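You operate a simulated robot arm through the tools that you are given. There is no shell and no other tool.

You run a simulated robot arm. Do the job below in one go: nothing can be reset, and whatever is moved stays where it is left.

## Task
Winnow the rice on the green tray and tip it into the flared bowl.
Fine: empty the bowl basket onto the tray, toss till no chaff shows; basket and tray go back.

It is judged by the outcome, as a careful person would: the job done as asked, and still so three seconds after it is handed in. It fails if anything else is knocked over, pushed out of place, dropped, spilled or broken.

## Robot
A 6-joint arm with a two-finger parallel gripper, fixed in place. Base frame: the origin is on the floor under the middle of its stand, x ahead of it, y to its left, z up; the work surface is at about z = 760. Lengths are in mm, angles in degrees, forces in N, time in s.
With the tool pointing down near the work surface it reaches from about 300 to 740 mm from the base axis. Its first joint turns from -66.0 to 66.0 degrees. Payload 2.45 kg.
The tool frame sits at the grasp point between the pads (the TCP): z along the fingers, y along the line on which they close. The tips reach 24 mm beyond it. Largest opening 68 mm; finger width 17, thickness 10; the body of the gripper, 40 by 70 mm, starts 41 mm behind the TCP.
Orientation is that of the tool frame in the base frame, as [roll, pitch, yaw] about the fixed x, y, z axes, in that order (R = Rz(yaw) Ry(pitch) Rx(roll)). With the fingers straight down and closing along the base's y, the tool's x points along the base's -x, its y along +y and its z along -z.

## Interface
- The arm moves only by the tool move_arm. Its argument "motion" is text: rows parted by semicolons, each of 6 numbers parted by spaces: the shift along the tool's x, y, z in mm, then the turn, a rotation vector about the tool's x, y, z in degrees. In form: tx ty tz wx wy wz; .... A call has 1 to 20 rows; each row is the pose to reach, as a shift and turn from the pose commanded when the call began, along the tool's axes at that moment. "jaw" is the opening, from 0 (shut) to 1 (fully open), set as the call begins (left out, the last holds). Rows are played at 5 a second. More than 50 mm and 8.6 degrees between two rows, or a gripper value outside its range, and nothing of the call is played. A pose out of reach is approached as far as the arm can. The call stops where the force on the tool passes 40 N (or 10 N more than at its start, if that is more) or the arm is blocked; 0.2 s more then pass. The fingers move at their own pace (about 108 mm/s each) and stop on an object; they squeeze with about 24 N. The grip force told is the motor's: it shows also when the fingers shut on nothing. Time passes only in rows, and 0.2 s behind the last, so rows that repeat a pose let the fingers close. The reply holds the time, the measured pose of the TCP, the force on the tool along the base axes, the opening and the grip force, in the units named above and with some noise, with the torque about the TCP (base axes, N m) and any sound that the robot's microphone picked up.
- Cameras (640 x 400 px; columns grow to the right, rows downward): "scene" is fixed at [166.7, 424.4, 1443.5]; the picture's right is [-0.70, -0.71, 0.00], its down [-0.53, 0.52, -0.67] and it looks along [0.48, -0.47, -0.74] (base axes); focal length 321 px, centre (320, 200). "wrist" rides on the gripper at [84, 11, -75] in the tool frame; the picture's right is [-0.13, 0.99, 0.00], its down [-0.60, -0.08, -0.79] and it looks along [-0.79, -0.10, 0.61] (tool axes); focal length 251 px, centre (320, 200). There is no depth. A picture from a camera that has moved, and an enlarged one, comes with that camera's place and axes in the base frame and with its lens.
- get_image(camera): a new picture of that camera. No time passes.
- close_up(camera, box): a new picture of the part [left, top, right, bottom] of that camera's present view, enlarged. No time passes.
- finish_job(): hands the job in; it is judged then, once.

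Places have to be worked out from the pictures, the camera data and where the tool is seen. Open the gripper and draw the arm clear of the work before you hand the job in, unless the task says otherwise.

The tools are called after "Call:" as a command line: name --argument value ..., lists and objects as JSON in quotes. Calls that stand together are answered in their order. move_arm: Moves the arm, as the interface text tells. Its arguments: {"type":"object","properties":{"motion":{"type":"string"},"jaw":{"type":"number"}},"required":["motion"]} The other tools are called the same way: get_image (camera) takes a picture; close_up (camera, box) takes an enlarged picture of a part of a camera's view; finish_job () hands the job in.

At the start:

```text
clock: 0.0
ee_pos: [428.9, 83.7, 1084.6]
tool_rot: [179.9, 0.1, 180.0]
ft_force: [1.1, -0.5, -0.2]
wrist_torque: [-0.02, 0.02, 0.0]
grip_width: 67.8
gripper_force: 0.1
```

scene: 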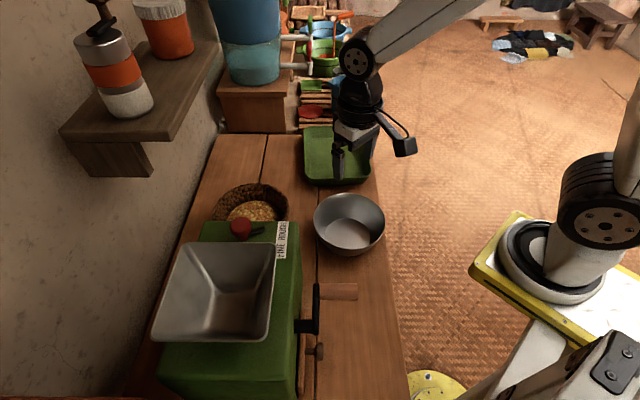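
wrist: 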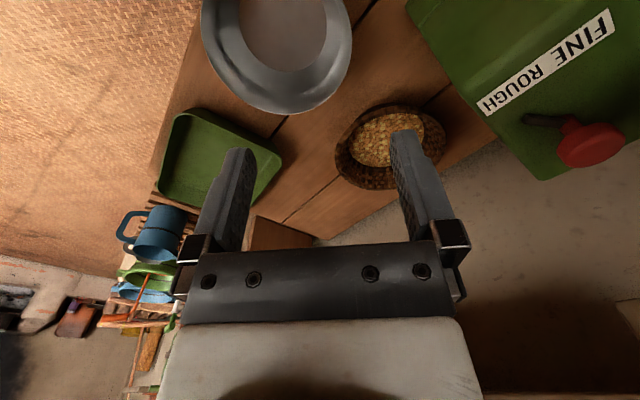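

I'll start by looking closely at the tray, basket, bowl and the machine from both cameras.

Call:
close_up --camera "scene" --box '[190, 110, 400, 260]'

Call:
close_up --camera "wrist" --box '[140, 0, 480, 230]'

Call:
close_up --camera "scene" --box '[130, 200, 400, 400]'

Call:
close_up --camera "wrist" --box '[400, 0, 640, 200]'

```text
2.67 times, centred on (295, 185) of scene
camera zoom: at [166.7, 424.4, 1443.5], right [-0.7, -0.71, 0.0], down [-0.53, 0.52, -0.67], along [0.48, -0.47, -0.74], focal length 856 px, centre (387, 240)
```

zoom: 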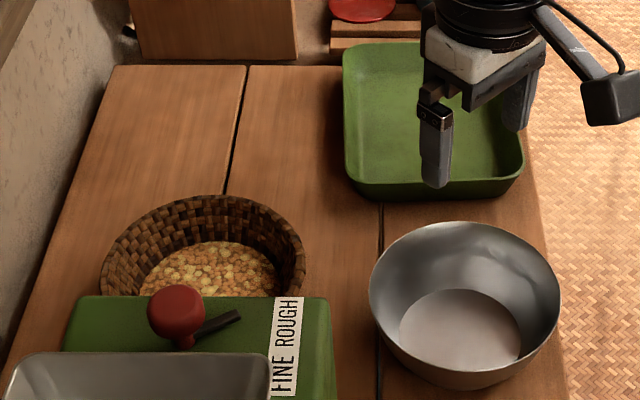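

```text
1.74 times, centred on (310, 115) of wrist
camera zoom: at [344.5, 94.2, 1159.6], right [0.13, 0.99, 0.0], down [0.6, -0.08, 0.79], along [0.79, -0.1, -0.61], focal length 437 px, centre (337, 348)
```

zoom: 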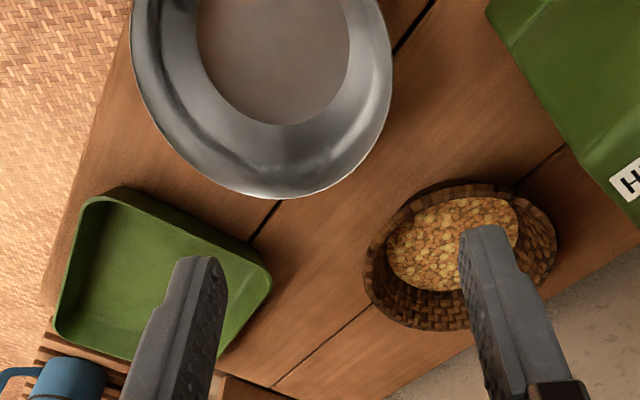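

```text
2.00 times, centred on (265, 300) of scene
camera zoom: at [166.7, 424.4, 1443.5], right [-0.7, -0.71, 0.0], down [-0.53, 0.52, -0.67], along [0.48, -0.47, -0.74], focal length 642 px, centre (430, 0)
```

zoom: 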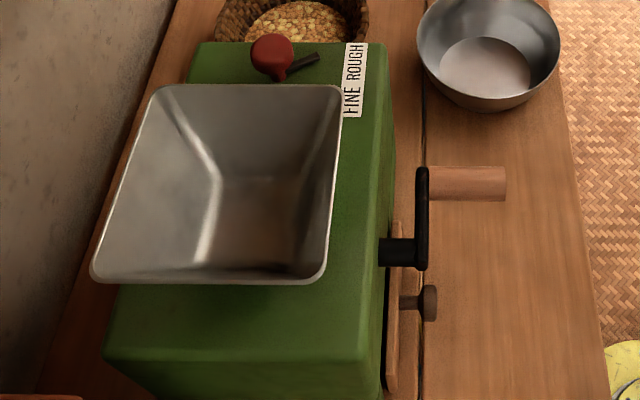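

```text
2.00 times, centred on (520, 100) of wrist
camera zoom: at [344.5, 94.2, 1159.6], right [0.13, 0.99, 0.0], down [0.6, -0.08, 0.79], along [0.79, -0.1, -0.61], focal length 503 px, centre (-80, 400)
```

zoom: 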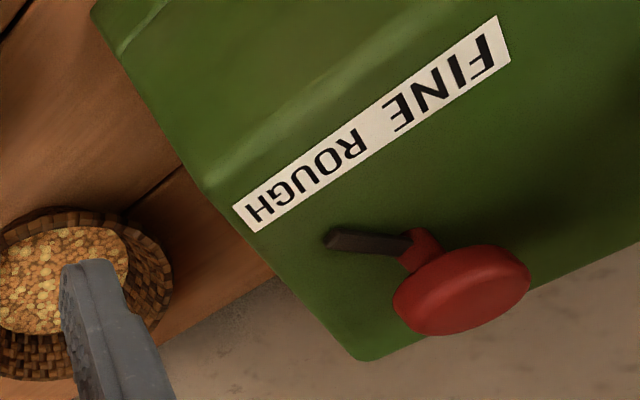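

The basket (rice with chaff) appears to be near (655,178), the steel bowl near (466,26), and the tray near (700,-165), turned about -43° like the table. I'll bring the wrist camera closer to the basket to measure its rim better.

Call:
move_arm --motion "-7 10 30 0 0 0; -14 20 60 0 0 0; -21 30 90 0 0 0; -21 30 90 0 0 0" --jaw 1

Call:
get_image --camera "wrist"

Call:
get_image --camera "scene"

```text
clock: 1.0
ee_pos: [448.4, 114.1, 994.9]
tool_rot: [179.9, 0.1, 180.0]
ft_force: [0.4, 0.7, -0.2]
wrist_torque: [-0.03, 0.01, -0.01]
grip_width: 68.0
gripper_force: 0.1
```

```text
taken
camera wrist: at [363.7, 125.5, 1069.1], right [0.13, 0.99, 0.0], down [0.6, -0.08, 0.79], along [0.79, -0.1, -0.61], focal length 251 px, centre (320, 200)
```

wrist: 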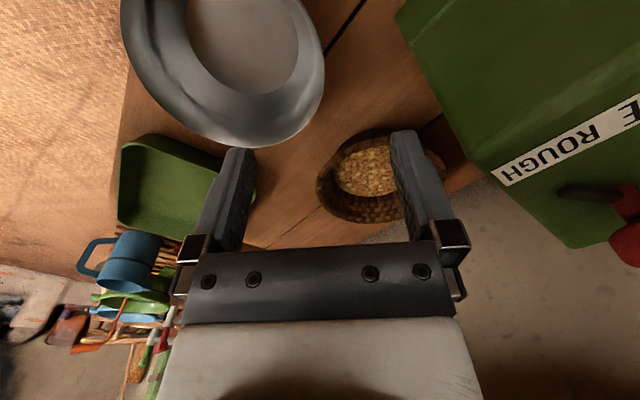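

```text
taken
```

scene: 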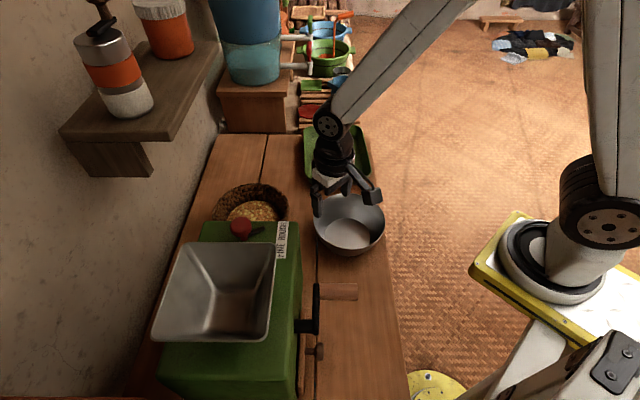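

The basket sits partly behind the right finger in this view. I'll move to roughly above the basket, staying high, for a near top-down look.

Call:
move_arm --motion "-45 12 0 0 0 0; -90 24 0 0 0 0; -135 36 10 0 0 0; -170 46 20 0 0 0; -192 56 35 0 0 0; -192 56 35 0 0 0"

Call:
get_image --camera "wrist"

Call:
get_image --camera "scene"

```text
clock: 2.4
ee_pos: [641.7, 168.6, 963.1]
tool_rot: [179.9, 0.1, -180.0]
ft_force: [0.1, -0.6, -0.9]
wrist_torque: [-0.03, 0.01, -0.02]
grip_width: 68.2
gripper_force: 0.0
```

```text
taken
camera wrist: at [559.2, 180.0, 1038.4], right [0.13, 0.99, 0.0], down [0.6, -0.08, 0.79], along [0.79, -0.1, -0.61], focal length 251 px, centre (320, 200)
```

wrist: 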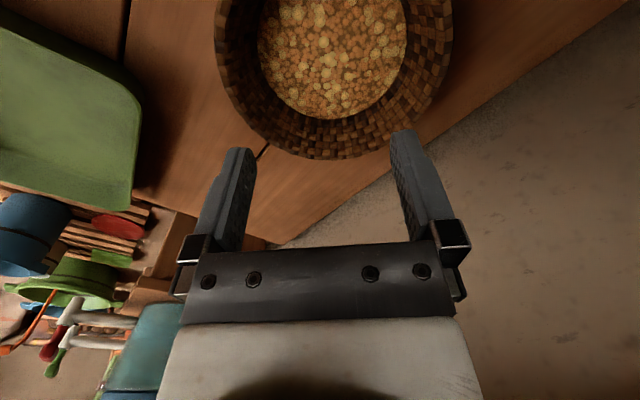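

```text
taken
```

scene: 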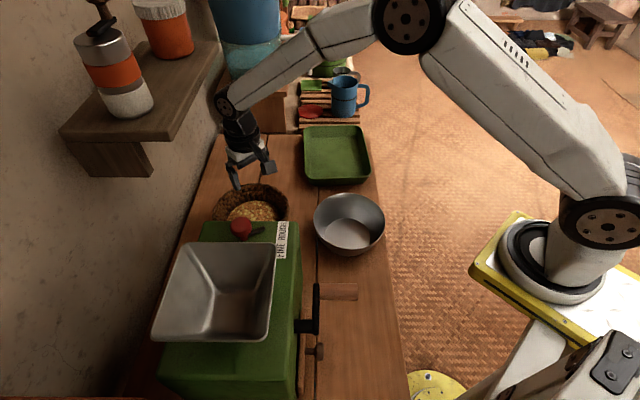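

The basket is cut off at the picture's edge. I'll draw back 50 mm to see the whole rim.

Call:
move_arm --motion "30 0 -10 0 0 0; 60 0 -20 0 0 0; 60 0 -20 0 0 0"

Call:
get_image --camera "wrist"

Call:
close_up --camera "wrist" --box '[180, 0, 480, 188]'

Call:
close_up --camera "scene" --box '[280, 110, 400, 260]'

```text
clock: 3.2
ee_pos: [580.7, 170.0, 982.5]
tool_rot: [179.9, 0.1, -180.0]
ft_force: [0.2, 0.1, 0.1]
wrist_torque: [0.02, -0.04, 0.01]
grip_width: 68.0
gripper_force: 0.0
```

```text
taken
camera wrist: at [498.2, 181.4, 1057.0], right [0.13, 0.99, 0.0], down [0.6, -0.08, 0.79], along [0.79, -0.1, -0.61], focal length 251 px, centre (320, 200)
```

wrist: 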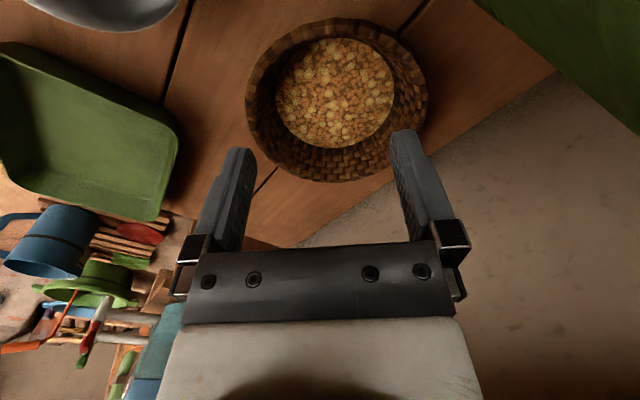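

```text
2.13 times, centred on (330, 94) of wrist
camera zoom: at [498.2, 181.4, 1057.0], right [0.13, 0.99, 0.0], down [0.6, -0.08, 0.79], along [0.79, -0.1, -0.61], focal length 535 px, centre (299, 426)
```

zoom: 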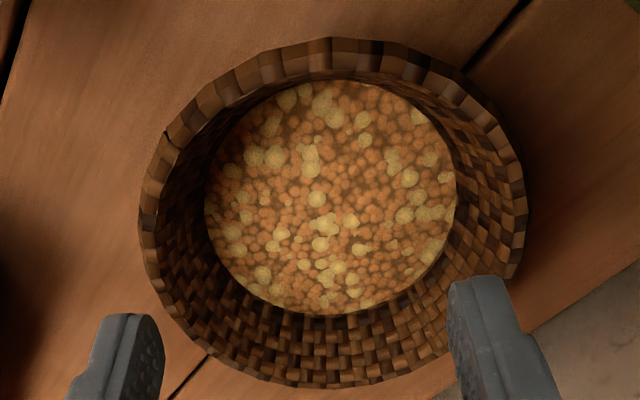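

```text
2.67 times, centred on (340, 185) of scene
camera zoom: at [166.7, 424.4, 1443.5], right [-0.7, -0.71, 0.0], down [-0.53, 0.52, -0.67], along [0.48, -0.47, -0.74], focal length 856 px, centre (267, 240)
```

zoom: 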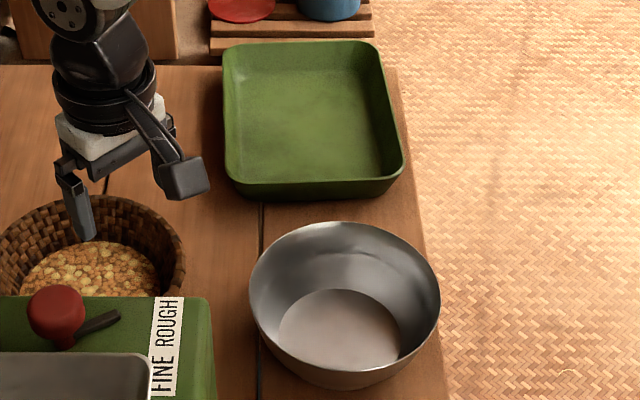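

The basket's rim is about 195 mm across at z≈810, with an outward-leaning wall. I'll enlarge the rim and the tray before choosing a grasp.

Call:
close_up --camera "wrist" --box '[235, 10, 345, 80]'

Call:
close_up --camera "scene" --box '[205, 170, 300, 230]'

Call:
close_up --camera "scene" --box '[290, 110, 390, 200]'

```text
5.71 times, centred on (290, 45) of wrist
camera zoom: at [498.2, 181.4, 1057.0], right [0.13, 0.99, 0.0], down [0.6, -0.08, 0.79], along [0.79, -0.1, -0.61], focal length 1437 px, centre (491, 1086)
```

zoom: 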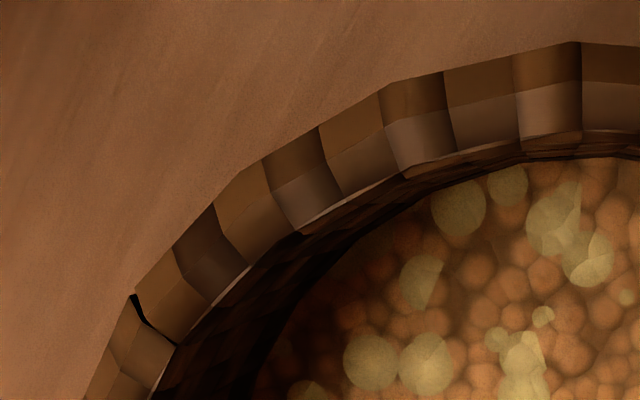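

```text
6.67 times, centred on (252, 200) of scene
camera zoom: at [166.7, 424.4, 1443.5], right [-0.7, -0.71, 0.0], down [-0.53, 0.52, -0.67], along [0.48, -0.47, -0.74], focal length 2141 px, centre (770, 200)
```

zoom: 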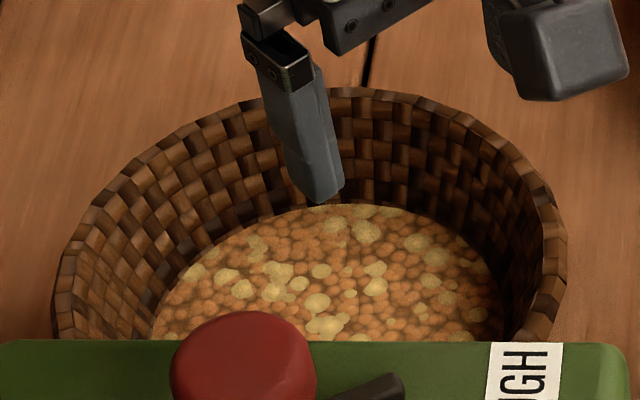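

```text
4.44 times, centred on (340, 155) of scene
camera zoom: at [166.7, 424.4, 1443.5], right [-0.7, -0.71, 0.0], down [-0.53, 0.52, -0.67], along [0.48, -0.47, -0.74], focal length 1428 px, centre (231, 400)
```

zoom: 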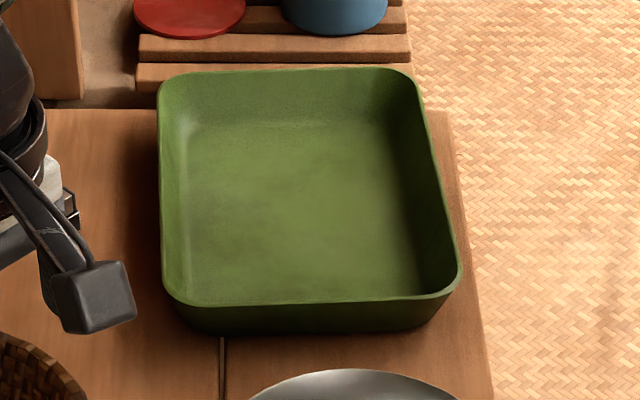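

The basket rim's near-tray side (‑y side) looks to be around (673, 85, 815), with the wall leaning about 35° outward. I'll hover beside it with the tool tilted 30° and jaws half open, then check alignment.

Call:
move_arm --motion "-18 -25 20 -6 0 0; -36 -50 40 -12 0 0; -55 -75 65 -18 0 0; -74 -95 95 -24 0 0; -92 -109 125 -30 0 0; -92 -109 125 -30 0 0" --jaw 0.55

Call:
get_image --camera "wrist"

Call:
close_up --camera "scene" --box '[190, 110, 350, 240]'

```text
clock: 4.6
ee_pos: [673.0, 62.3, 855.2]
tool_rot: [149.9, 0.1, -179.9]
ft_force: [0.2, -0.7, 0.3]
wrist_torque: [-0.04, 0.01, -0.03]
grip_width: 37.5
gripper_force: 0.0
```

```text
taken
camera wrist: at [590.0, 35.1, 924.9], right [0.13, 0.86, 0.5], down [0.6, -0.47, 0.65], along [0.79, 0.22, -0.58], focal length 251 px, centre (320, 200)
```

wrist: 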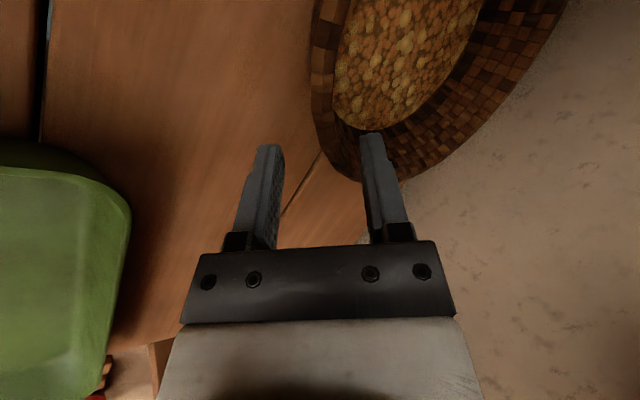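

```text
3.08 times, centred on (270, 175) of scene
camera zoom: at [166.7, 424.4, 1443.5], right [-0.7, -0.71, 0.0], down [-0.53, 0.52, -0.67], along [0.48, -0.47, -0.74], focal length 988 px, centre (474, 277)
```

zoom: 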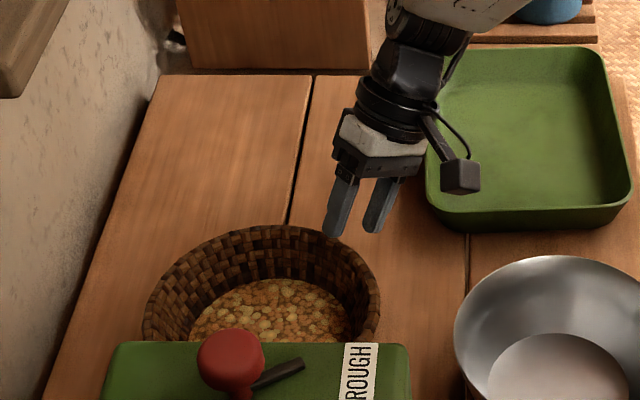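

The rim passes right between the open fingers as predicted (point (673,85,815) projects where the rim is seen). I'll slide in 58 mm along the tool with a small +y shift, without closing yet.

Call:
move_arm --motion "0 2 15 0 0 0; 0 3 30 0 0 0; 0 3 45 0 0 0; 0 3 58 0 0 0; 0 3 58 0 0 0"

Call:
get_image --camera "wrist"

Call:
close_up --camera "scene" --box '[200, 140, 330, 240]'

```text
clock: 5.8
ee_pos: [673.0, 92.1, 805.0]
tool_rot: [149.8, 0.1, -179.9]
ft_force: [-0.6, 0.1, -0.5]
wrist_torque: [-0.02, -0.02, 0.0]
grip_width: 37.4
gripper_force: 0.1
```

```text
taken
camera wrist: at [590.0, 64.6, 875.2], right [0.13, 0.86, 0.5], down [0.6, -0.47, 0.65], along [0.79, 0.22, -0.58], focal length 251 px, centre (320, 200)
```

wrist: 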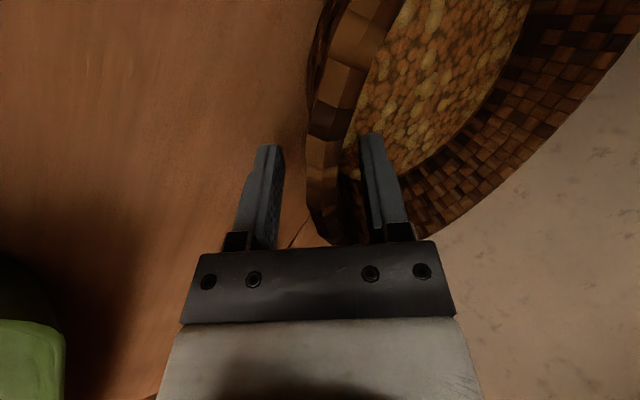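

```text
4.00 times, centred on (265, 190) of scene
camera zoom: at [166.7, 424.4, 1443.5], right [-0.7, -0.71, 0.0], down [-0.53, 0.52, -0.67], along [0.48, -0.47, -0.74], focal length 1285 px, centre (540, 240)
```

zoom: 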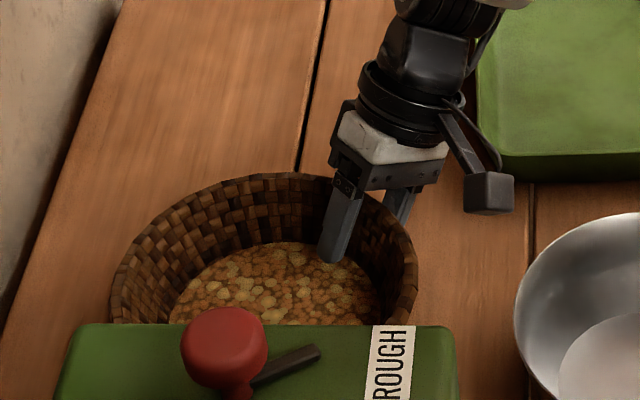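

The rim wall is now between the fingers, with the inner finger just above the rice edge. I'll close the gripper in place.

Call:
move_arm --motion "0 0 0 0 0 0; 0 0 0 0 0 0; 0 0 0 0 0 0; 0 0 0 0 0 0" --jaw 0

Call:
get_image --camera "wrist"

Call:
close_up --camera "scene" --box '[200, 140, 330, 240]'

```text
clock: 6.8
ee_pos: [673.0, 92.4, 805.5]
tool_rot: [149.9, 0.1, -179.9]
ft_force: [0.0, 2.5, 9.8]
wrist_torque: [0.45, 0.59, -0.18]
grip_width: 5.7
gripper_force: 24.6
```

```text
taken
camera wrist: at [590.2, 64.6, 876.0], right [0.13, 0.86, 0.5], down [0.6, -0.47, 0.65], along [0.79, 0.22, -0.58], focal length 251 px, centre (320, 200)
```

wrist: 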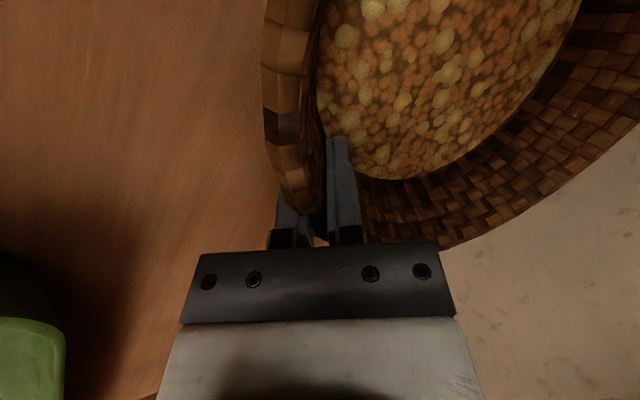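

```text
4.00 times, centred on (265, 190) of scene
camera zoom: at [166.5, 424.4, 1443.5], right [-0.7, -0.71, 0.0], down [-0.53, 0.52, -0.67], along [0.48, -0.47, -0.74], focal length 1285 px, centre (540, 240)
```

zoom: 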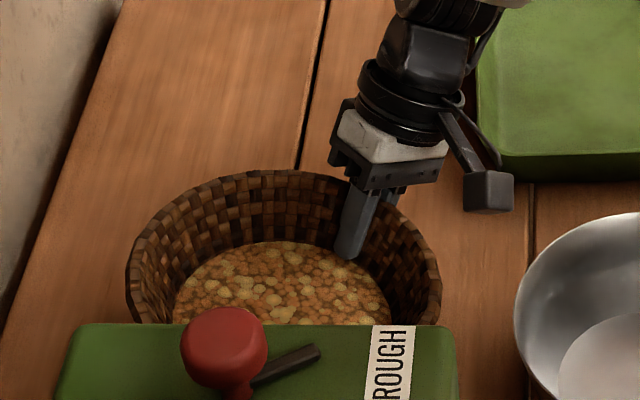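

The fingers hold the wall (5.7 mm thick), and the basket slid ~13 mm toward the gripper while closing; I'll restore its place when returning it. Now I lift it slowly 40 mm and check that it stays level.

Call:
move_arm --motion "0 2.5 -4.3 0 0 0; 0 5 -8.7 0 0 0; 0 10 -17.3 0 0 0; 0 15 -26 0 0 0; 0 20 -34.6 0 0 0; 0 20 -34.6 0 0 0"

Call:
get_image --camera "wrist"

Call:
close_up --camera "scene" --box '[190, 110, 400, 260]'

```text
clock: 8.2
ee_pos: [675.3, 91.6, 845.5]
tool_rot: [150.0, 0.1, -180.0]
ft_force: [-0.5, 0.3, -1.0]
wrist_torque: [-0.09, -0.04, 0.0]
grip_width: 3.8
gripper_force: 24.1
```

```text
taken
camera wrist: at [591.7, 63.8, 915.9], right [0.13, 0.86, 0.5], down [0.6, -0.47, 0.65], along [0.79, 0.22, -0.58], focal length 251 px, centre (320, 200)
```

wrist: 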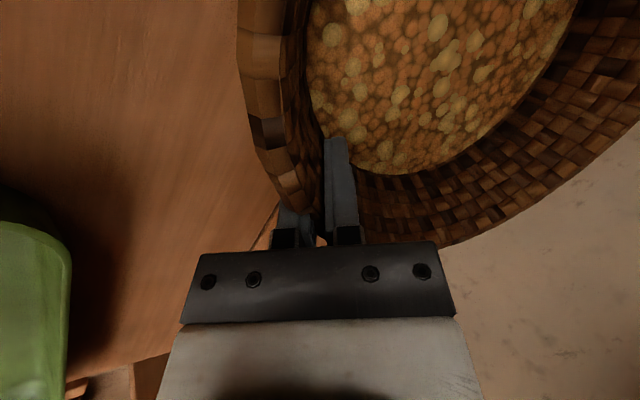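

```text
2.67 times, centred on (295, 185) of scene
camera zoom: at [166.7, 424.4, 1443.5], right [-0.7, -0.71, 0.0], down [-0.53, 0.52, -0.67], along [0.48, -0.47, -0.74], focal length 856 px, centre (387, 240)
```

zoom: 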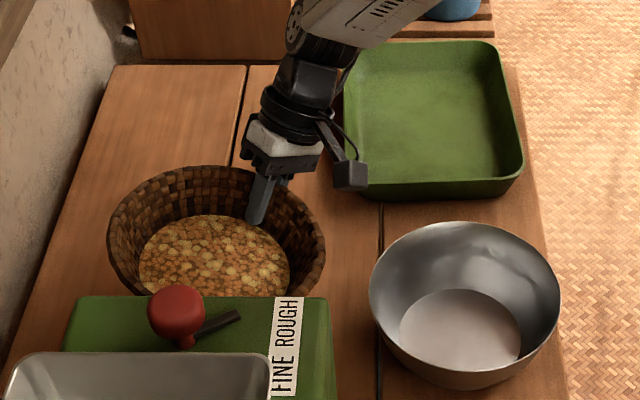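

The basket is held and lifted with only a slight sideways tilt, and the load is light (~1 N). I'll raise it further before carrying it over to the tray.

Call:
move_arm --motion "0 10 -17.3 0 0 0; 0 20 -34.6 0 0 0; 0 30 -52 0 0 0; 0 40 -69.3 0 0 0; 0 50 -86.6 0 0 0; 0 60 -104 0 0 0; 0 70 -121 0 0 0; 0 80 -138.6 0 0 0; 0 80 -138.6 0 0 0"

Call:
get_image --camera "wrist"

Call:
get_image --camera "scene"

```text
clock: 10.2
ee_pos: [671.1, 90.2, 1008.6]
tool_rot: [149.9, 0.1, -180.0]
ft_force: [-0.7, 0.3, -1.2]
wrist_torque: [-0.07, -0.03, -0.01]
grip_width: 4.2
gripper_force: 24.5
```

```text
taken
camera wrist: at [587.4, 63.3, 1077.5], right [0.13, 0.86, 0.5], down [0.6, -0.47, 0.65], along [0.79, 0.22, -0.58], focal length 251 px, centre (320, 200)
```

wrist: 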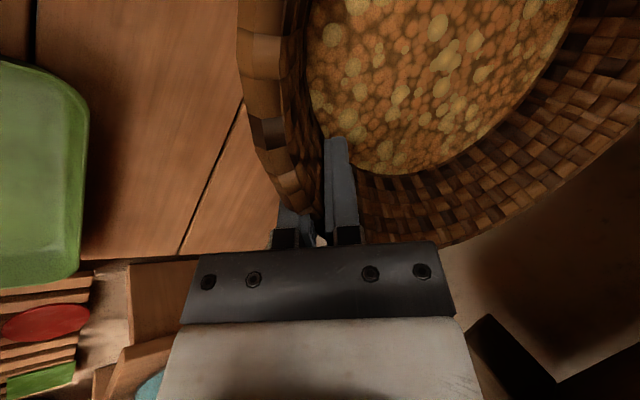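

```text
taken
```

scene: 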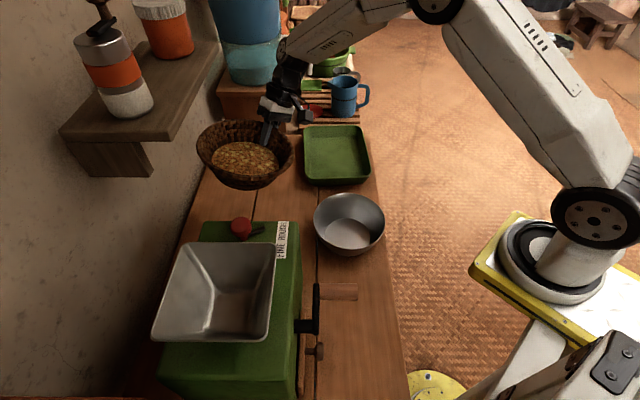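

The basket rides steadily in the grip. I'll carry it level toward the tray, to about (690,-120,1012), keeping it well clear of the steel bowl.

Call:
move_arm --motion "-2 -20 -12 0 0 0; -4 -40 -25 0 0 0; -7 -60 -37 0 0 0; -9 -80 -49 0 0 0; -11 -100 -62 0 0 0; -13 -120 -74 0 0 0; -15 -140 -86 0 0 0; -17 -160 -98 0 0 0; -19 -179 -110 0 0 0; -19 -179 -110 0 0 0"

Call:
get_image --camera "wrist"

Call:
get_image --camera "scene"

```text
clock: 12.4
ee_pos: [691.9, -118.1, 1013.2]
tool_rot: [149.9, 0.0, -180.0]
ft_force: [0.3, 0.1, -1.1]
wrist_torque: [-0.1, -0.03, 0.0]
grip_width: 4.3
gripper_force: 24.0
```

```text
taken
camera wrist: at [608.3, -145.3, 1083.2], right [0.13, 0.86, 0.5], down [0.6, -0.46, 0.65], along [0.79, 0.22, -0.58], focal length 251 px, centre (320, 200)
```

wrist: 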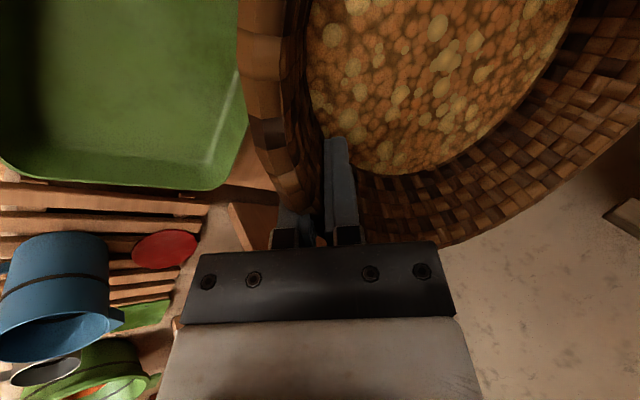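

```text
taken
```

scene: 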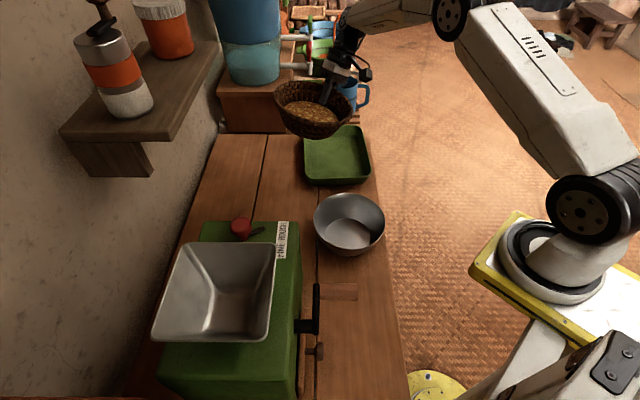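

The basket hovers just beside the tray, rice undisturbed. I'll begin tipping: first 40° about the tool's x while shifting the TCP about 50 mm further over the tray.

Call:
move_arm --motion "0 -9 -5 8 0 0; 0 -18 -10 16 0 0; 0 -27 -15 24 0 0; 0 -36 -20 32 0 0; 0 -45 -26 40 0 0; 0 -45 -26 40 0 0"

Call:
get_image --camera "wrist"

Call:
close_up --camera "scene" --box '[240, 40, 420, 200]'

```text
clock: 13.8
ee_pos: [691.7, -170.4, 1014.2]
tool_rot: [-170.1, 0.2, -179.9]
ft_force: [-0.5, 1.0, -1.1]
wrist_torque: [-0.04, -0.01, -0.04]
grip_width: 4.3
gripper_force: 23.8
```

```text
taken
camera wrist: at [608.7, -146.3, 1085.5], right [0.13, 0.98, -0.17], down [0.6, 0.06, 0.8], along [0.79, -0.21, -0.58], focal length 251 px, centre (320, 200)
```

wrist: 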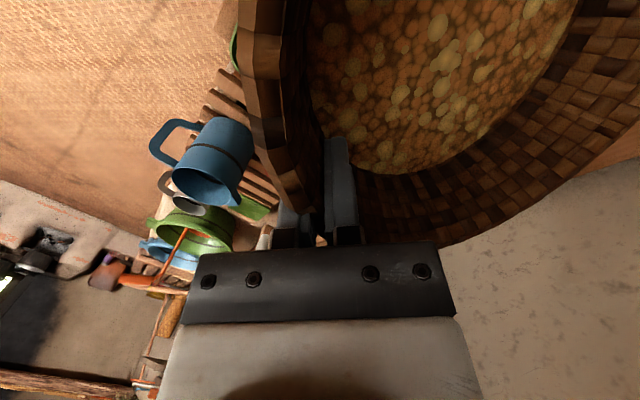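

```text
2.50 times, centred on (330, 120) of scene
camera zoom: at [166.7, 424.4, 1443.5], right [-0.7, -0.71, 0.0], down [-0.53, 0.52, -0.67], along [0.48, -0.47, -0.74], focal length 803 px, centre (295, 400)
```

zoom: 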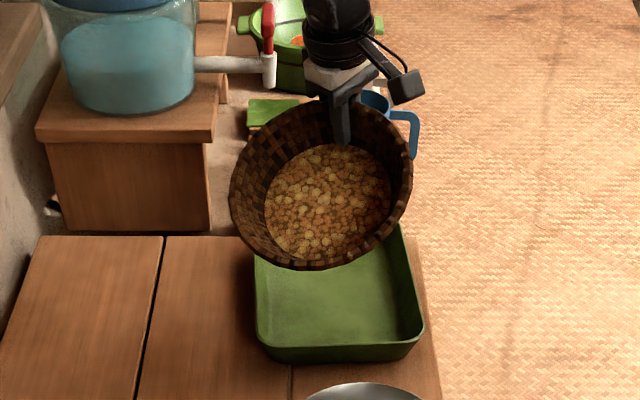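

Contents are still holding at 40°. I'll tip another 24° while moving 30 mm farther toward ‑y so the lower lip is over the tray before anything flows.

Call:
move_arm --motion "0 -10 2 8 0 0; 0 -20 3.5 16 0 0; 0 -29.5 5.2 24 0 0; 0 -29.5 5.2 24 0 0"

Call:
get_image --camera "wrist"

Call:
close_up --camera "scene" --box '[240, 40, 420, 200]'

```text
clock: 14.8
ee_pos: [692.1, -198.5, 1012.7]
tool_rot: [-145.9, 0.2, -179.9]
ft_force: [0.0, 1.2, -2.1]
wrist_torque: [0.02, -0.06, -0.01]
grip_width: 3.9
gripper_force: 24.4
```

```text
taken
camera wrist: at [608.6, -146.5, 1068.8], right [0.13, 0.82, -0.55], down [0.6, 0.38, 0.7], along [0.79, -0.43, -0.45], focal length 251 px, centre (320, 200)
```

wrist: 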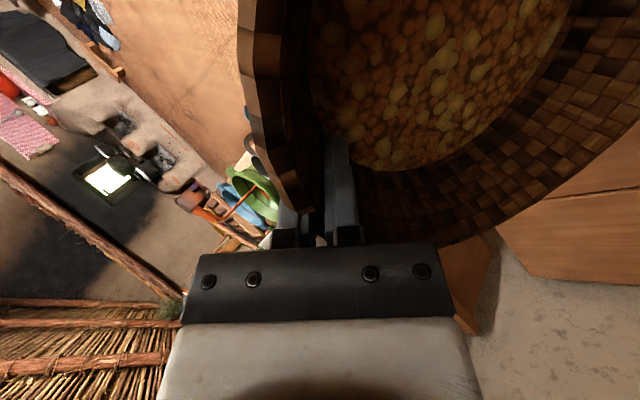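

```text
2.50 times, centred on (330, 120) of scene
camera zoom: at [166.7, 424.4, 1443.5], right [-0.7, -0.71, 0.0], down [-0.53, 0.52, -0.67], along [0.48, -0.47, -0.74], focal length 803 px, centre (295, 400)
```

zoom: 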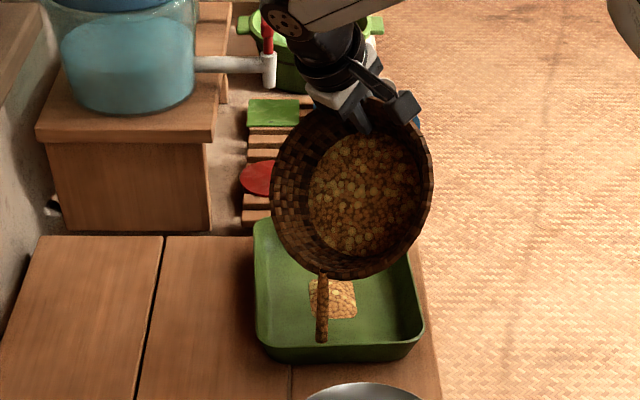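

Rice is streaming into the tray (stream lands ~28 mm inside the near edge). I'll ease the TCP slightly farther in +x and tip on slowly with pauses so it flows out gently.

Call:
move_arm --motion "-5 0 0 4 0 0; -10 0 0 8 0 0; -12 0 0 12 0 0; -12 0 0 16 0 0; -12 0 0 16 0 0; -12 0 0 16 0 0; -12 0 0 16 0 0"

Call:
close_up --camera "scene" --box '[240, 40, 420, 200]'

Call:
get_image --camera "wrist"

```text
clock: 16.4
ee_pos: [703.8, -200.2, 1012.8]
tool_rot: [-130.1, 0.0, 179.9]
ft_force: [-0.7, 0.0, -1.2]
wrist_torque: [-0.01, -0.05, 0.01]
grip_width: 4.3
gripper_force: 24.3
```

```text
2.50 times, centred on (330, 120) of scene
camera zoom: at [166.7, 424.4, 1443.5], right [-0.7, -0.71, 0.0], down [-0.53, 0.52, -0.67], along [0.48, -0.47, -0.74], focal length 803 px, centre (295, 400)
```

zoom: 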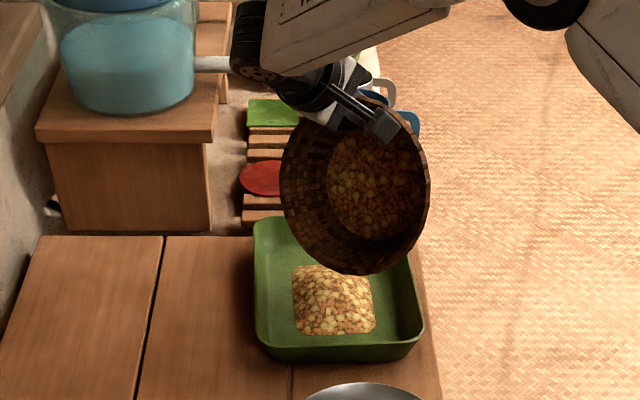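

```text
taken
camera wrist: at [620.7, -135.3, 1051.8], right [0.13, 0.64, -0.76], down [0.6, 0.56, 0.57], along [0.79, -0.53, -0.31], focal length 251 px, centre (320, 200)
```

wrist: 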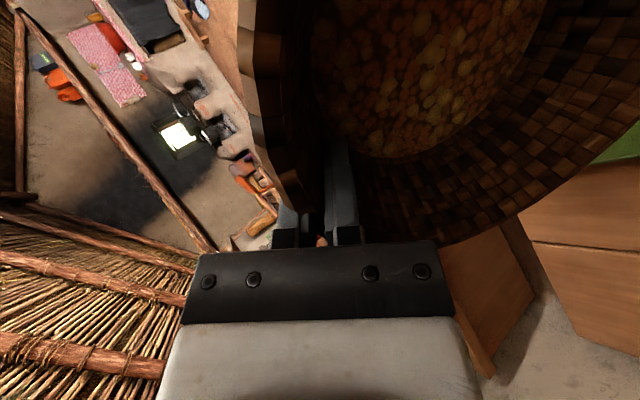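

About half is on the tray and the heap is well inside it. I'll keep tipping to ~104° while moving the TCP 30 mm back toward +y so the lip stays over the tray's middle.

Call:
move_arm --motion "0 3.2 -3.8 4 0 0; 0 6.4 -7.6 8 0 0; 0 9.6 -11.5 12 0 0; 0 12.8 -15.3 16 0 0; 0 16 -19.2 20 0 0; 0 19.3 -23 24 0 0; 0 19.3 -23 24 0 0; 0 19.3 -23 24 0 0; 0 19.3 -23 24 0 0"

Call:
close_up --camera "scene" --box '[240, 40, 420, 200]'

Call:
get_image --camera "wrist"

```text
clock: 18.4
ee_pos: [704.9, -169.9, 1012.4]
tool_rot: [-106.2, 0.1, 180.0]
ft_force: [0.3, 0.0, -1.6]
wrist_torque: [0.05, -0.02, 0.02]
grip_width: 4.0
gripper_force: 24.0
```

```text
2.50 times, centred on (330, 120) of scene
camera zoom: at [166.7, 424.4, 1443.5], right [-0.7, -0.71, 0.0], down [-0.53, 0.52, -0.67], along [0.48, -0.47, -0.74], focal length 803 px, centre (295, 400)
```

zoom: 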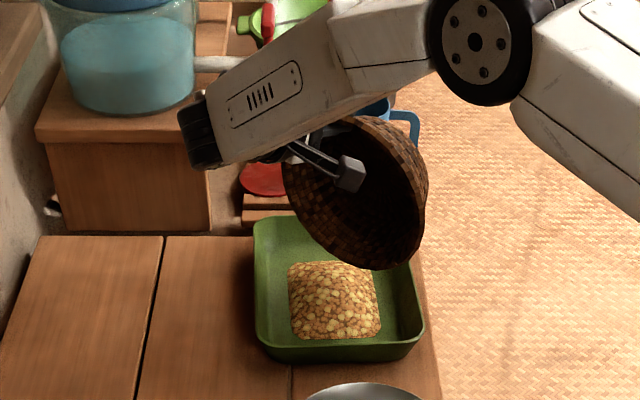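

```text
taken
camera wrist: at [621.9, -94.2, 1021.5], right [0.13, 0.27, -0.95], down [0.6, 0.74, 0.3], along [0.79, -0.61, -0.07], focal length 251 px, centre (320, 200)
```

wrist: 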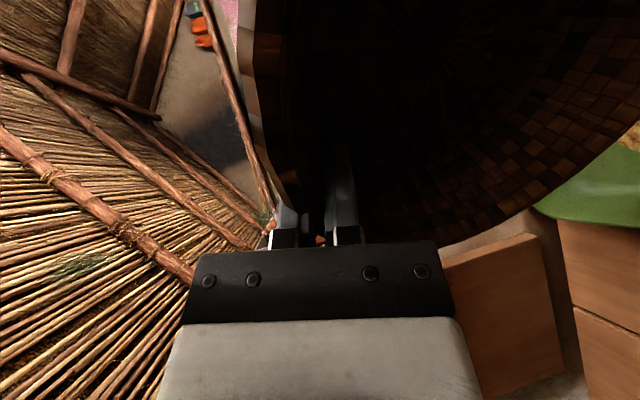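

The basket now looks empty inside. I'll check with enlargements of the basket interior and the heap.

Call:
close_up --camera "wrist" --box '[250, 0, 640, 240]'

Call:
close_up --camera "scene" --box '[295, 115, 375, 190]'

```text
1.64 times, centred on (445, 120) of wrist
camera zoom: at [621.9, -94.2, 1021.5], right [0.13, 0.27, -0.95], down [0.6, 0.74, 0.3], along [0.79, -0.61, -0.07], focal length 413 px, centre (115, 331)
```

zoom: 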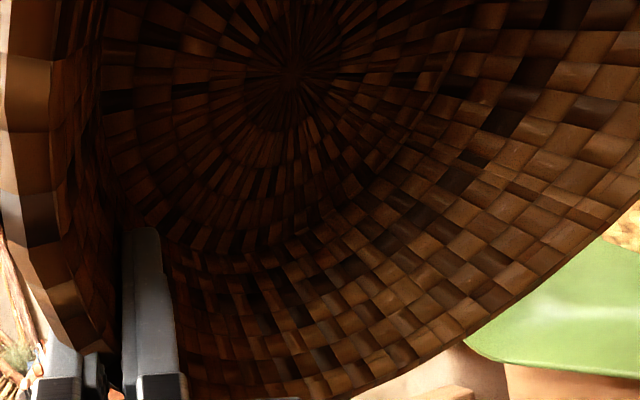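

```text
5.33 times, centred on (335, 152) of scene
camera zoom: at [166.7, 424.4, 1443.5], right [-0.7, -0.71, 0.0], down [-0.53, 0.52, -0.67], along [0.48, -0.47, -0.74], focal length 1713 px, centre (240, 453)
```

zoom: 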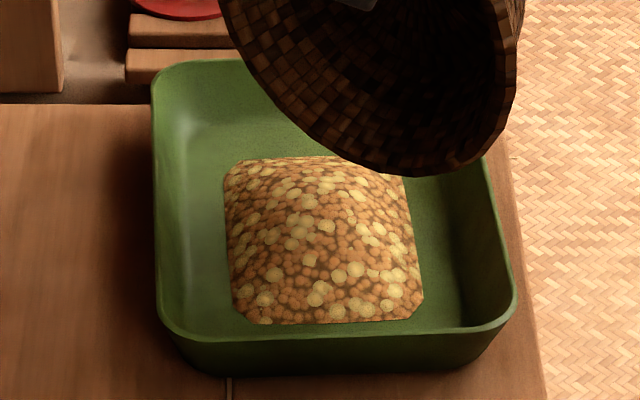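

The basket is empty and the full heap sits inside the tray. I'll swing the basket back upright while carrying it back above its original place.

Call:
move_arm --motion "2.3 5.6 -19.2 -8 0 0; 4.6 11.2 -38.4 -16 0 0; 6.9 16.7 -57.6 -24 0 0; 9.2 22.3 -76.8 -32 0 0; 11.5 27.9 -96 -40 0 0; 13.8 33.5 -115.2 -48 0 0; 16.2 39 -134.4 -56 0 0; 18.5 44.6 -153.6 -64 0 0; 20.8 50.2 -172.8 -72 0 0; 23 55.8 -192 -80 0 0; 25.4 61.3 -211.2 -88 0 0; 27.7 66.9 -230.4 -96 0 0; 30 72.5 -249.6 -104 0 0; 30 72.5 -249.6 -104 0 0"

Call:
get_image --camera "wrist"

Call:
get_image --camera "scene"

Call:
close_up --camera "scene" --box '[190, 110, 400, 260]'

```text
clock: 21.4
ee_pos: [673.2, 90.3, 1011.0]
tool_rot: [149.8, 0.1, 180.0]
ft_force: [0.1, 0.1, -1.3]
wrist_torque: [-0.09, -0.05, 0.02]
grip_width: 4.4
gripper_force: 24.0
```

```text
taken
camera wrist: at [590.4, 62.5, 1081.1], right [0.13, 0.86, 0.5], down [0.6, -0.47, 0.65], along [0.79, 0.22, -0.58], focal length 251 px, centre (320, 200)
```

wrist: 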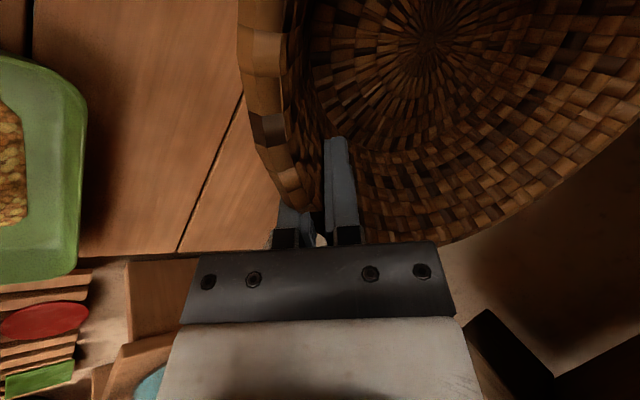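

```text
taken
```

scene: 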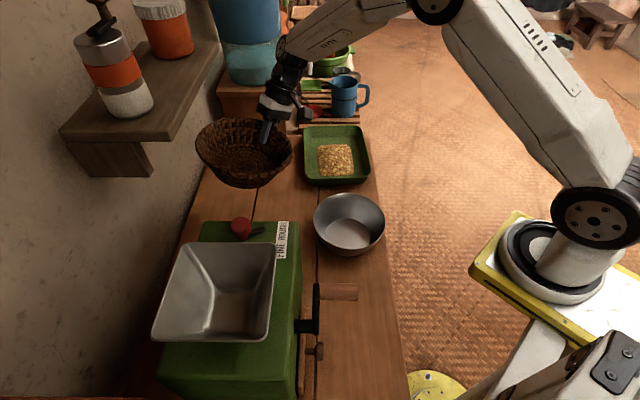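

```text
2.67 times, centred on (295, 185) of scene
camera zoom: at [166.7, 424.4, 1443.5], right [-0.7, -0.71, 0.0], down [-0.53, 0.52, -0.67], along [0.48, -0.47, -0.74], focal length 856 px, centre (387, 240)
```

zoom: 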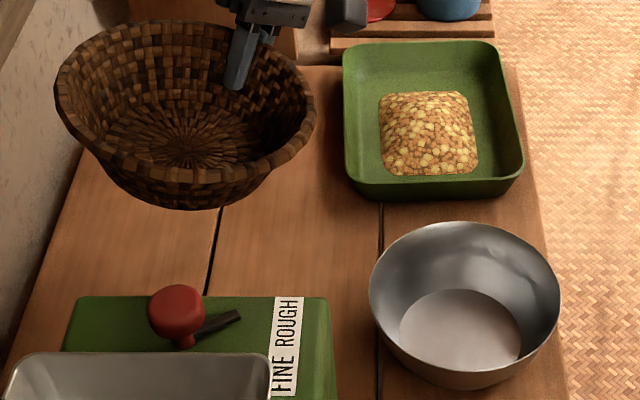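

The empty basket is back over its spot, sagging slightly toward ‑x in the grip. I'll zoom in to measure its tilt and centre so it's put down exactly where it was.

Call:
close_up --camera "scene" --box '[190, 105, 310, 195]'

```text
4.44 times, centred on (250, 150) of scene
camera zoom: at [166.7, 424.4, 1443.5], right [-0.7, -0.71, 0.0], down [-0.53, 0.52, -0.67], along [0.48, -0.47, -0.74], focal length 1428 px, centre (631, 422)
```

zoom: 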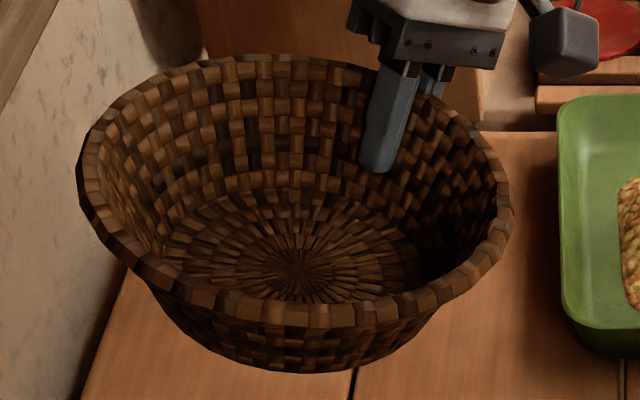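

Comparing with where a level rim would appear, the basket leans roughly 10° toward ‑x and 10° toward ‑y in the grip. I'll rotate the tool to level it before setting it down.

Call:
move_arm --motion "0 0 0 5 4.3 2.5; 0 0 0 10 8.7 5; 0 0 0 10 8.7 5"

Call:
close_up --camera "scene" --box '[190, 105, 310, 195]'

```text
clock: 22.2
ee_pos: [674.0, 90.8, 1010.8]
tool_rot: [160.1, -9.9, 179.2]
ft_force: [0.4, 0.0, -1.6]
wrist_torque: [-0.05, -0.02, 0.0]
grip_width: 4.1
gripper_force: 24.3
```

```text
4.44 times, centred on (250, 150) of scene
camera zoom: at [166.7, 424.4, 1443.5], right [-0.7, -0.71, 0.0], down [-0.53, 0.52, -0.67], along [0.48, -0.47, -0.74], focal length 1428 px, centre (631, 422)
```

zoom: 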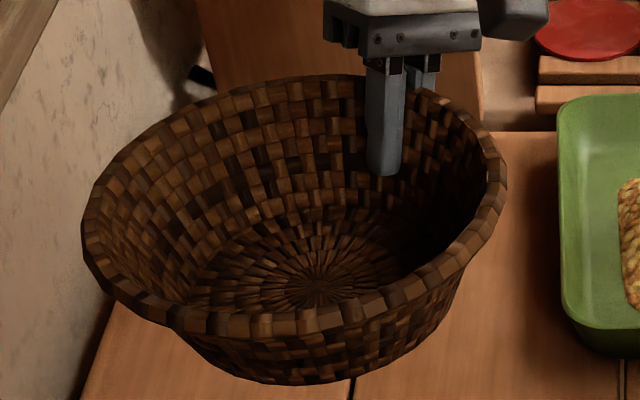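

It's now level within a couple of degrees. I'll take the wrist view to triangulate the basket's centre relative to the tool.

Call:
get_image --camera "wrist"

Call:
close_up --camera "wrist" --box '[220, 0, 640, 262]'

```text
taken
camera wrist: at [604.0, 76.1, 1098.6], right [0.2, 0.93, 0.31], down [0.71, -0.35, 0.6], along [0.67, 0.1, -0.73], focal length 251 px, centre (320, 200)
```

wrist: 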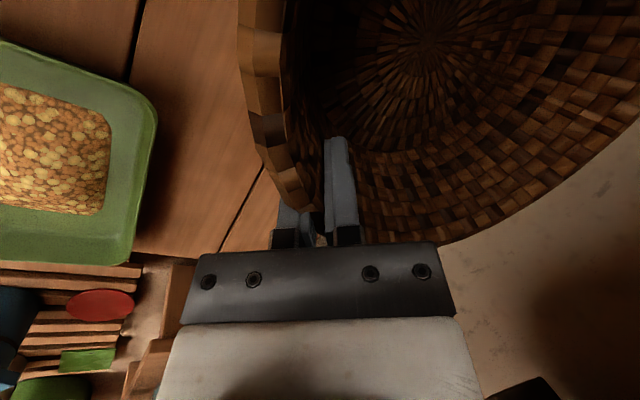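

```text
1.52 times, centred on (430, 131) of wrist
camera zoom: at [604.0, 76.1, 1098.6], right [0.2, 0.93, 0.31], down [0.71, -0.35, 0.6], along [0.67, 0.1, -0.73], focal length 383 px, centre (152, 305)
```

zoom: 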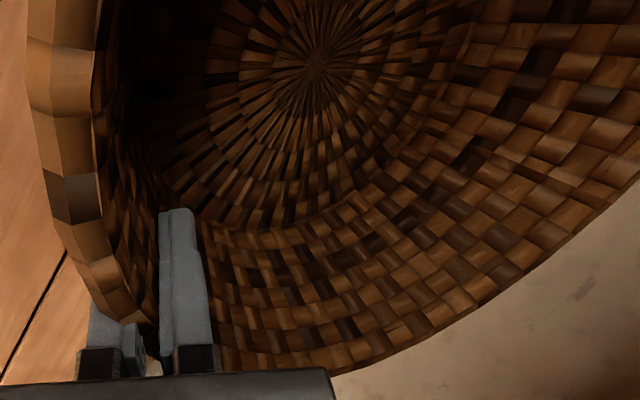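

Both cameras agree: the basket's base centre is at (645.6,169,974), level; its original centre was about (670,178) with the rim at z≈819. I'll shift it over by (+24,+8.5) and lower 150 mm first.

Call:
move_arm --motion "-8.3 -6.8 23 0 0 0; -16.6 -13.5 46 0 0 0; -24.9 -20.3 69 0 0 0; -33.1 -27.1 92 0 0 0; -41.4 -33.8 115 0 0 0; -49.7 -40.6 138 0 0 0; -49.7 -40.6 138 0 0 0"

Call:
close_up --camera "scene" --box '[190, 110, 400, 260]'

Call:
get_image --camera "wrist"

```text
clock: 23.8
ee_pos: [699.8, 97.9, 862.7]
tool_rot: [160.0, -9.8, 179.3]
ft_force: [0.7, 0.9, -1.1]
wrist_torque: [-0.13, -0.03, 0.02]
grip_width: 4.4
gripper_force: 24.6
```

```text
2.67 times, centred on (295, 185) of scene
camera zoom: at [166.7, 424.4, 1443.5], right [-0.7, -0.71, 0.0], down [-0.53, 0.52, -0.67], along [0.48, -0.47, -0.74], focal length 856 px, centre (387, 240)
```

zoom: 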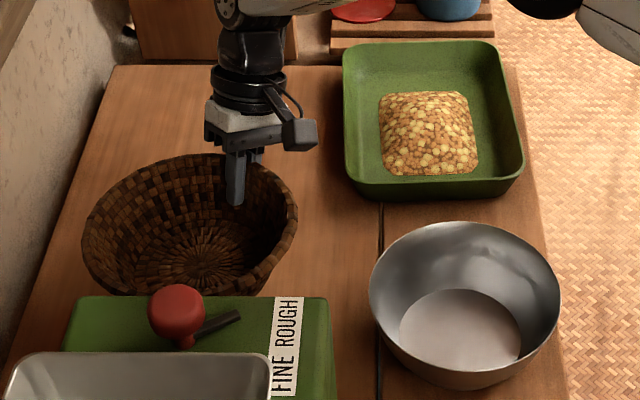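

```text
taken
camera wrist: at [629.4, 84.0, 949.7], right [0.2, 0.93, 0.31], down [0.71, -0.35, 0.6], along [0.67, 0.1, -0.73], focal length 251 px, centre (320, 200)
```

wrist: 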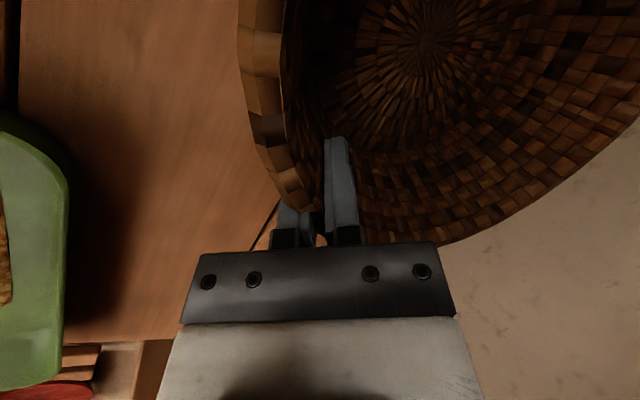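

The basket is tracking toward its original outline. I'll lower another 50 mm, then approach contact slowly.

Call:
move_arm --motion "-2.6 -5 13.9 0 0 0; -5.2 -10.1 27.8 0 0 0; -8.6 -16.8 46.3 0 0 0; -9.1 -17.8 49.1 0 0 0; -9.1 -17.8 49.1 0 0 0"

Call:
close_up --camera "scene" --box '[190, 110, 400, 260]'

```text
clock: 25.0
ee_pos: [698.2, 98.7, 807.7]
tool_rot: [160.0, -9.9, 179.2]
ft_force: [0.3, -0.3, -1.0]
wrist_torque: [-0.06, -0.1, 0.0]
grip_width: 4.2
gripper_force: 24.6
```

```text
2.67 times, centred on (295, 185) of scene
camera zoom: at [166.7, 424.4, 1443.5], right [-0.7, -0.71, 0.0], down [-0.53, 0.52, -0.67], along [0.48, -0.47, -0.74], focal length 856 px, centre (387, 240)
```

zoom: 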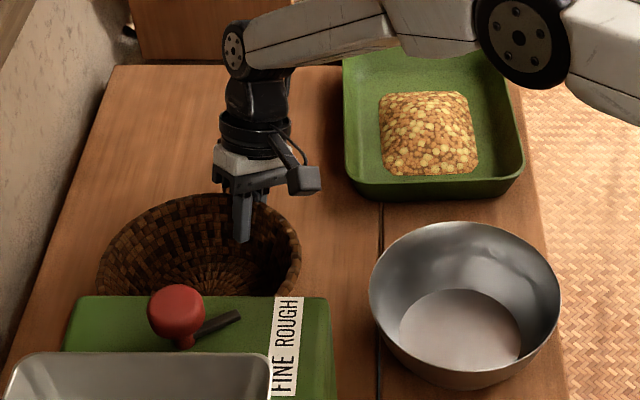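

The outline is within ~3 px of the original and it's still just above the table with no contact force. I'll nudge and lower 5 mm more and watch the force.

Call:
move_arm --motion "0.3 -1.8 2 0 0 0; 0.6 -3.7 4.2 0 0 0; 0.6 -3.7 4.2 0 0 0"

```text
clock: 25.8
ee_pos: [698.7, 97.0, 806.3]
tool_rot: [159.8, -9.5, 179.1]
ft_force: [-0.9, 0.7, 26.1]
wrist_torque: [0.96, -0.5, 0.05]
grip_width: 4.6
gripper_force: 24.1
```

Contact: 26 N upward at z≈806, so the basket is on the table. I'll ease up 3 mm to relieve the push and then open the jaws partway.

Call:
move_arm --motion "-0.5 -1 2.8 0 0 0; 0.5 1 -2.8 0 0 0; 0.5 1 -2.8 0 0 0"

```text
clock: 26.6
ee_pos: [697.3, 97.7, 805.5]
tool_rot: [160.1, -9.8, 179.2]
ft_force: [5.8, 2.6, 12.4]
wrist_torque: [0.61, -0.62, -0.16]
grip_width: 4.2
gripper_force: 24.6
```

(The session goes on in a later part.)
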